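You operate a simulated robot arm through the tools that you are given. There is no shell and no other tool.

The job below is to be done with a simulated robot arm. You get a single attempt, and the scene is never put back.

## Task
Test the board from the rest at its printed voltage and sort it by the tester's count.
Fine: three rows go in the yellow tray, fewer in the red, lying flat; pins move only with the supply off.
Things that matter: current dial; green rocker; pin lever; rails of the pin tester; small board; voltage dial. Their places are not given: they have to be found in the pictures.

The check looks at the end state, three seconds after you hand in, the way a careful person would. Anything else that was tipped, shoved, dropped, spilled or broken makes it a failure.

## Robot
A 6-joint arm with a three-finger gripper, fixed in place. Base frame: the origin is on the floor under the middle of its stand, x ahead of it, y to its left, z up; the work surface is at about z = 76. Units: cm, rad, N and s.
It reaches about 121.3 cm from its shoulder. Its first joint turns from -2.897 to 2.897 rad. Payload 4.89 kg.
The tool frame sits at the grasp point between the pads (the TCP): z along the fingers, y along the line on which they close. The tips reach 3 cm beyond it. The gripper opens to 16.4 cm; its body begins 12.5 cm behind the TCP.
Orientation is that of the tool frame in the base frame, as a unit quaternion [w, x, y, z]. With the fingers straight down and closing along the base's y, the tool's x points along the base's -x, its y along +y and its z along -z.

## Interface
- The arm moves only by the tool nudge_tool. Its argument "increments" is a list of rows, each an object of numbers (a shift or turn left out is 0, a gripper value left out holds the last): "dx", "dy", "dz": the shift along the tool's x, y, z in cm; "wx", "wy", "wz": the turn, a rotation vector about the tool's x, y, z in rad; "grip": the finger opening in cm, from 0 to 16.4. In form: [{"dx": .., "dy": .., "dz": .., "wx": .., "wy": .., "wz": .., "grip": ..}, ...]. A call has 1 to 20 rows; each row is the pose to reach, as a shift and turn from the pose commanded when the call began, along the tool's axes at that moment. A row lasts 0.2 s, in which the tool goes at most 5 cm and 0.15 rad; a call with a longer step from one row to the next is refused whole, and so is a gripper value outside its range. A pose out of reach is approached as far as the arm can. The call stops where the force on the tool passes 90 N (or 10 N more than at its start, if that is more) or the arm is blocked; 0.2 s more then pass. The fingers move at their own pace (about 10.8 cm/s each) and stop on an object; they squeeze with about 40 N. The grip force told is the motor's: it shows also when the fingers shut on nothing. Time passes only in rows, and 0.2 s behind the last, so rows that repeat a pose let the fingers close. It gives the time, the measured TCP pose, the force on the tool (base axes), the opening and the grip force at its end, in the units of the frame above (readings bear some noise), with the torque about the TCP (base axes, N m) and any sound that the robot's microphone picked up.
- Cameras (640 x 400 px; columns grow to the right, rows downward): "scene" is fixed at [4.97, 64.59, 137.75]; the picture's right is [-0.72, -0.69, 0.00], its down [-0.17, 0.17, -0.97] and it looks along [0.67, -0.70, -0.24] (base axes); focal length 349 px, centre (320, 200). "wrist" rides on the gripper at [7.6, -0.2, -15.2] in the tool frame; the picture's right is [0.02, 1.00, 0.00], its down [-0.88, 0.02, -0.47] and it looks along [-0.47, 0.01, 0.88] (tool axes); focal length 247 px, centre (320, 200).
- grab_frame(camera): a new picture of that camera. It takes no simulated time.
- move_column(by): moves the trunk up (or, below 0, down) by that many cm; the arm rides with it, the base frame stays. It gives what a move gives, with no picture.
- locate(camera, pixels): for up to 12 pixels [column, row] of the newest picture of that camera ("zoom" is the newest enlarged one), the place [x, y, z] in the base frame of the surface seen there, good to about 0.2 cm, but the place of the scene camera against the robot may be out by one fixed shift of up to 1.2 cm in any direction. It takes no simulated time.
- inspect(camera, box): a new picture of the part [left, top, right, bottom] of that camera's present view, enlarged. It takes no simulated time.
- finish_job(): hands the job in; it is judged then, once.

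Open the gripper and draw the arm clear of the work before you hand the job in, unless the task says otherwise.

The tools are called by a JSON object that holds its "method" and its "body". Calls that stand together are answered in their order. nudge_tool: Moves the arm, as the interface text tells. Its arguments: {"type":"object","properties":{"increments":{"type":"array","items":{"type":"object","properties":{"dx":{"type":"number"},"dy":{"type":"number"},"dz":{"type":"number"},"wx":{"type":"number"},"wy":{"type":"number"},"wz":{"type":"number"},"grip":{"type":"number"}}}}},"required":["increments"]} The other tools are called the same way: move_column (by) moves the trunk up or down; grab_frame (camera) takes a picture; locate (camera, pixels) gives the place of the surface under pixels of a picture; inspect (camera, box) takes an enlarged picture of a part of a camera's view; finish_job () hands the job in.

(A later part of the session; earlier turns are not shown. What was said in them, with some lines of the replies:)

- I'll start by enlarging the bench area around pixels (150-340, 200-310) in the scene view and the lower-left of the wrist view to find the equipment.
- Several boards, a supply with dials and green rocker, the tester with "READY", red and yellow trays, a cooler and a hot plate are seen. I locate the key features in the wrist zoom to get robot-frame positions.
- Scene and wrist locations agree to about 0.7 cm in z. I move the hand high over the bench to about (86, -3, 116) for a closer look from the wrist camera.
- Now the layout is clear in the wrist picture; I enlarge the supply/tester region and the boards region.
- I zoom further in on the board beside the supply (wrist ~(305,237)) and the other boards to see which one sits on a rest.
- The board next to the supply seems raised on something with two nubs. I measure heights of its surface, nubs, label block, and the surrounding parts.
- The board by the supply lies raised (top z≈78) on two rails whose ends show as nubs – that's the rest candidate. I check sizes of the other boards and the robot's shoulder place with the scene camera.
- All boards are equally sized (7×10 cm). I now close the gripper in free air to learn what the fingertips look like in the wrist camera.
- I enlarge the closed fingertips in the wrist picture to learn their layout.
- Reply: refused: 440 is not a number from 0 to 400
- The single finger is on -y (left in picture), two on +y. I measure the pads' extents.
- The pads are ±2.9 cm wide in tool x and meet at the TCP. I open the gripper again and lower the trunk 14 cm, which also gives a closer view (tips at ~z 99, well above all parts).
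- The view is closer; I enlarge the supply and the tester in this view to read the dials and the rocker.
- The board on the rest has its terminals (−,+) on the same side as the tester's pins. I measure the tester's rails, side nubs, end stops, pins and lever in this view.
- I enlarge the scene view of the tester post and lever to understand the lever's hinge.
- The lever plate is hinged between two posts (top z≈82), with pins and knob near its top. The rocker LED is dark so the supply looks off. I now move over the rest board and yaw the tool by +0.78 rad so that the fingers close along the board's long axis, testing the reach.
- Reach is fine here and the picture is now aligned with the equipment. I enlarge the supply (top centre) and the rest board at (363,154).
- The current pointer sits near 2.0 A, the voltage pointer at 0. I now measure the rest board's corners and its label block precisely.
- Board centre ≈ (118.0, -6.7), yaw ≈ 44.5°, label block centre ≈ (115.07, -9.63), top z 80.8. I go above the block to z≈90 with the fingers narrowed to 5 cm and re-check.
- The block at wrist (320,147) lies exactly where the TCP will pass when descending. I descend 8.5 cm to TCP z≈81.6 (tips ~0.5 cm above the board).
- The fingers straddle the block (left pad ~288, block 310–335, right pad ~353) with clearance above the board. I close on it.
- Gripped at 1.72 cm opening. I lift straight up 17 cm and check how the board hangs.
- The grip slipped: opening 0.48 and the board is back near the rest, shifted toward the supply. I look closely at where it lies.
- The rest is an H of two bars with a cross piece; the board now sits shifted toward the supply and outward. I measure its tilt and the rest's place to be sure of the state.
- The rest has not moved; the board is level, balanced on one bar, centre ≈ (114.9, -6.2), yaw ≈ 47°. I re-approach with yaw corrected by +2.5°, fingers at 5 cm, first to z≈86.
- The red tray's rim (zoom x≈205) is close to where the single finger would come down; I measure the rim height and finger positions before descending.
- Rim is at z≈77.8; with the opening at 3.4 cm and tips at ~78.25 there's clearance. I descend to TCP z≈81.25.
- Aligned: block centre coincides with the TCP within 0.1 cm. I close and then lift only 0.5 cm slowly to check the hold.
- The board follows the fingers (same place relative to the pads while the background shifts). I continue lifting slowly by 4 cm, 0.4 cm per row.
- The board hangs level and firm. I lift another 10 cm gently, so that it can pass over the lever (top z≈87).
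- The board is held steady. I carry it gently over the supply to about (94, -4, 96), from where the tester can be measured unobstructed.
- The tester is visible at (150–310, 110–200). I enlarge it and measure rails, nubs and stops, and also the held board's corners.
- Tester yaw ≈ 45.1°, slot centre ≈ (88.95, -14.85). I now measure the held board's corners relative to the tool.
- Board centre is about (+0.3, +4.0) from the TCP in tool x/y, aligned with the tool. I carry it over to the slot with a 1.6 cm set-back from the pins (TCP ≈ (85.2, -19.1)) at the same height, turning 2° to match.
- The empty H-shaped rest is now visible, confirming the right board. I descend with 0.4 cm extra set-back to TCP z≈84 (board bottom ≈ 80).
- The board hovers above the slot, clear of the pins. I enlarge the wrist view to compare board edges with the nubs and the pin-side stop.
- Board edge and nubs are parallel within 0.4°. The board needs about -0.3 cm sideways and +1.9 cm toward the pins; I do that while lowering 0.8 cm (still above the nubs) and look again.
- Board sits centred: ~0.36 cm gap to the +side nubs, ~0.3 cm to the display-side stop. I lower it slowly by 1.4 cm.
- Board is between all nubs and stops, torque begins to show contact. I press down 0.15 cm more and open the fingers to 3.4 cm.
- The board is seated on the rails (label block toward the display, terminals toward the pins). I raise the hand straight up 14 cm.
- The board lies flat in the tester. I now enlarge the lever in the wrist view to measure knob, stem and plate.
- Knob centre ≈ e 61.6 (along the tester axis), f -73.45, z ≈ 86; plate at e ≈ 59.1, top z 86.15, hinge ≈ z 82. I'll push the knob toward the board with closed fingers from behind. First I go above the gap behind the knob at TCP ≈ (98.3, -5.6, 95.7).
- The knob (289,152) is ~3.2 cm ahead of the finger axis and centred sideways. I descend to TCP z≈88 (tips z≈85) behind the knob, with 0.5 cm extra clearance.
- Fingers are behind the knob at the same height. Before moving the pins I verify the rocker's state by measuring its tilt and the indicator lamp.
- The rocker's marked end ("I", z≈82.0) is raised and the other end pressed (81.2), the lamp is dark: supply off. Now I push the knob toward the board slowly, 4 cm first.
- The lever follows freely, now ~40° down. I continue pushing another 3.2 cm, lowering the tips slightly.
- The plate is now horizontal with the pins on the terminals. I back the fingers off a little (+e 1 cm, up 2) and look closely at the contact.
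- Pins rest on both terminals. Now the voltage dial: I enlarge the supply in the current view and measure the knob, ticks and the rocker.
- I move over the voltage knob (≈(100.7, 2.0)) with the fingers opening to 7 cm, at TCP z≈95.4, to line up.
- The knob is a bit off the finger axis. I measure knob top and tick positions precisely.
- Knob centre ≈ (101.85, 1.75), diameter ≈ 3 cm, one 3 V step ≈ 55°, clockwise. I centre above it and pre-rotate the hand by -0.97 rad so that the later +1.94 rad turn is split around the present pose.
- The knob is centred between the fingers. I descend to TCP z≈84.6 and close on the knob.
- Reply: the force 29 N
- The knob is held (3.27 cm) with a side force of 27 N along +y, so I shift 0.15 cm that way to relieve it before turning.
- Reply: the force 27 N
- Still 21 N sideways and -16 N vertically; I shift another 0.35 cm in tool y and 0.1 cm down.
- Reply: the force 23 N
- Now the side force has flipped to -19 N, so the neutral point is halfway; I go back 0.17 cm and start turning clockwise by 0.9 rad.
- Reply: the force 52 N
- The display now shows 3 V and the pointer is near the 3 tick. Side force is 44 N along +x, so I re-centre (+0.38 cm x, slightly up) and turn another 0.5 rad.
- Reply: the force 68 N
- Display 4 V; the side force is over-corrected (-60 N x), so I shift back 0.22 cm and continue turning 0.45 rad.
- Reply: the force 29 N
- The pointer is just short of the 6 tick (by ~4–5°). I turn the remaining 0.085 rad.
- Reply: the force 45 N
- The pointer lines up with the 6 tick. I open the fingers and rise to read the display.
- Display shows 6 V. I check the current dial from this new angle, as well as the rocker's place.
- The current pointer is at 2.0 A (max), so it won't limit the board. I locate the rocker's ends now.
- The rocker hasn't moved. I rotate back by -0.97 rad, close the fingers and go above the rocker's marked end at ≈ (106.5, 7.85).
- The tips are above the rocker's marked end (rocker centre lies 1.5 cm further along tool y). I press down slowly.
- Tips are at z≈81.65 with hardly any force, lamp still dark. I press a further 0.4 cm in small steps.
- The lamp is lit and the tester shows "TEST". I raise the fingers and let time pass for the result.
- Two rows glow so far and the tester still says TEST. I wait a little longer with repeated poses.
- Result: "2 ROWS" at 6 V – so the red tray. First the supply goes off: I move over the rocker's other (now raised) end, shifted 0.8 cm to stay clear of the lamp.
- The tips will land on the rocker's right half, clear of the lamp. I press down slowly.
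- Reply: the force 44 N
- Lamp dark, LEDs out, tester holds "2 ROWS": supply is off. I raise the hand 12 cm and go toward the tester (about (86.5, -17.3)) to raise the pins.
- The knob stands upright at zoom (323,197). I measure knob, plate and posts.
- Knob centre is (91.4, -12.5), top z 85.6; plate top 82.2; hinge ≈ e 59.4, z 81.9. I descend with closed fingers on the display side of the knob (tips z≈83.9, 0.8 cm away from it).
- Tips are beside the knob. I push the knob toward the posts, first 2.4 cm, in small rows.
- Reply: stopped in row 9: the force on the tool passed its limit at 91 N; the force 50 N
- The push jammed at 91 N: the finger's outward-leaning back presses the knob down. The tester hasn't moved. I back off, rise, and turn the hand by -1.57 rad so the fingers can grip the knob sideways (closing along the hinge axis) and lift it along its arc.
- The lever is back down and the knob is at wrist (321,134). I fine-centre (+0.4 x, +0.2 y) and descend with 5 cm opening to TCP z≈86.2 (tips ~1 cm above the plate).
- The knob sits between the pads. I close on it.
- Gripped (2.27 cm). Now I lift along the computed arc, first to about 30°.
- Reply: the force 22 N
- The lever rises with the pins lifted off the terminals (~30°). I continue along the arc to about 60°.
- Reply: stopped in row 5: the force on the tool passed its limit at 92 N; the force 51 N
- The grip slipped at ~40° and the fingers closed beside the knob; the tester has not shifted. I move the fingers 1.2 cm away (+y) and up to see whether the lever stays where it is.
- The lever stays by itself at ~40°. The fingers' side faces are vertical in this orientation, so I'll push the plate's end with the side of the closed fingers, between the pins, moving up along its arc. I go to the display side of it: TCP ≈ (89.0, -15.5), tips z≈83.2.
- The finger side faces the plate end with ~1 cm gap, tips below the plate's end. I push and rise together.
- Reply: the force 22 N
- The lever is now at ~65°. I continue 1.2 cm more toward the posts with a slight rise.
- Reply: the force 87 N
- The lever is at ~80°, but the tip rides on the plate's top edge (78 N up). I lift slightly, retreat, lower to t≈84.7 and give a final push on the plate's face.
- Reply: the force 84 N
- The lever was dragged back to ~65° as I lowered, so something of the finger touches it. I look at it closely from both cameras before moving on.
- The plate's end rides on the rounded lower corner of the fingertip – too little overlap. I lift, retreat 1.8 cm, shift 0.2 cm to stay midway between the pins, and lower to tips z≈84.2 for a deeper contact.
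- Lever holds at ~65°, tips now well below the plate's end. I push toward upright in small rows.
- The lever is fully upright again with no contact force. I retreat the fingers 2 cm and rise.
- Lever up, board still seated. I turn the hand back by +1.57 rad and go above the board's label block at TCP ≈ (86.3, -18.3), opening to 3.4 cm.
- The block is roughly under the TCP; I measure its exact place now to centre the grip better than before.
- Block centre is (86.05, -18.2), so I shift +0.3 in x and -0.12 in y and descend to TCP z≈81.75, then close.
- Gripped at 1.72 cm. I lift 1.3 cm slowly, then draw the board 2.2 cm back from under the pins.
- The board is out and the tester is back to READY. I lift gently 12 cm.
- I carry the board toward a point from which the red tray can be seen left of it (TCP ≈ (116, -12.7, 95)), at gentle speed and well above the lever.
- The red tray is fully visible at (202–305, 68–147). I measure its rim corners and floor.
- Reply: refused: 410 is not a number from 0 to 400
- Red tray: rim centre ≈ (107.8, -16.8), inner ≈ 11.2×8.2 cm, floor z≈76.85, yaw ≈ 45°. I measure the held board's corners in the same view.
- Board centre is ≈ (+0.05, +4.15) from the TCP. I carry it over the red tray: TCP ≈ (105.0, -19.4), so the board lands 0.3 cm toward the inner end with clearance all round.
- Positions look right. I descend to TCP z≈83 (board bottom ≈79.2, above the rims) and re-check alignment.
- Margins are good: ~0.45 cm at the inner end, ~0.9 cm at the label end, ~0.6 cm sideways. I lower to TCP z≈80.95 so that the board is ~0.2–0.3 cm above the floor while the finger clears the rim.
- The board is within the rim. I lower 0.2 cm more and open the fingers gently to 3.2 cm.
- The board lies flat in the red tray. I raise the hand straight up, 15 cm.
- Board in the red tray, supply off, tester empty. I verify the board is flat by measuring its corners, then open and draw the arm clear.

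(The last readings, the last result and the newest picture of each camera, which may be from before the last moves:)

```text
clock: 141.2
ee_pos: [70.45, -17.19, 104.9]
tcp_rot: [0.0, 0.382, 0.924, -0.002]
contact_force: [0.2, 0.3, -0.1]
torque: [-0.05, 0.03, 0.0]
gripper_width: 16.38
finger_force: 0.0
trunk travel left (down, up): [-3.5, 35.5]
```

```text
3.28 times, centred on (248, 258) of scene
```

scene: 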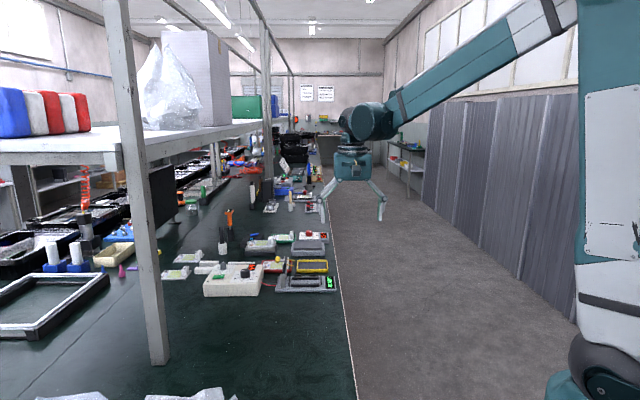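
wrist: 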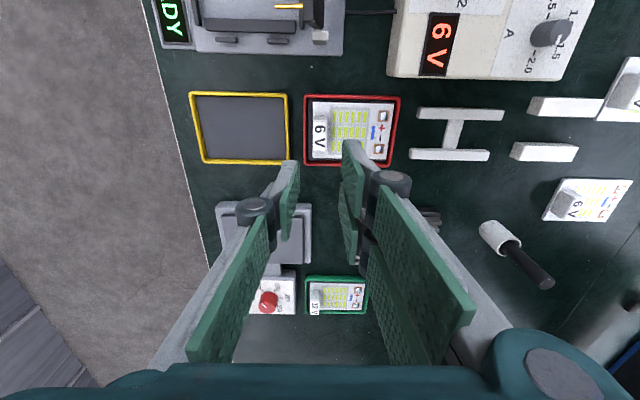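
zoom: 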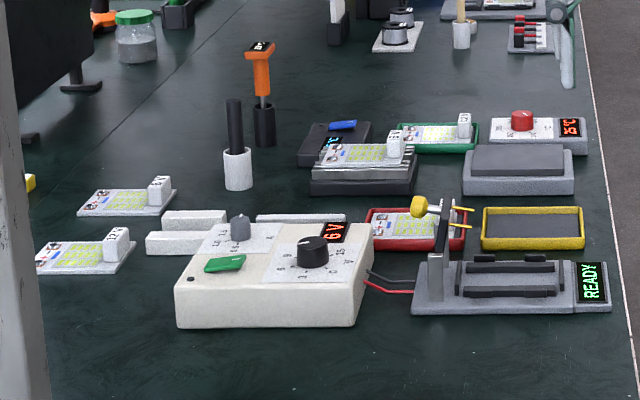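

The board lies flat in the red tray, with its corner heights between z = 77.3 and 77.5. The lever is up, the supply is off, nothing else has moved, and the arm is clear with the gripper open. I hand the job in.

{"method": "finish_job", "body": {}}

```text
The job is handed in.
```

I tested the 6 V board from the rest at 6 V. The tester counted "2 ROWS", so the board is now lying flat in the red tray.

- **Slip on the first lift:** the board slid out of the grip and dropped back onto the rest. It landed off-centre but level. I re-gripped it and lifted more slowly.
- **Pin lever:** it went down with one push, but raising it took several tries. Pushing the knob jammed at about 91 N. The grip on the knob then slipped, also at about 91 N. A later attempt let the lever fall back partway. It is now fully upright, and I saw no shift of the tester in the pictures. The supply was off every time the pins moved.
- **How things are left:**
  - The voltage dial is at 6 V and the green rocker is off.
  - I left the current dial where it was, near 2.0 A.
  - The tester reads "READY" again, and in the last pictures nothing else had been disturbed.
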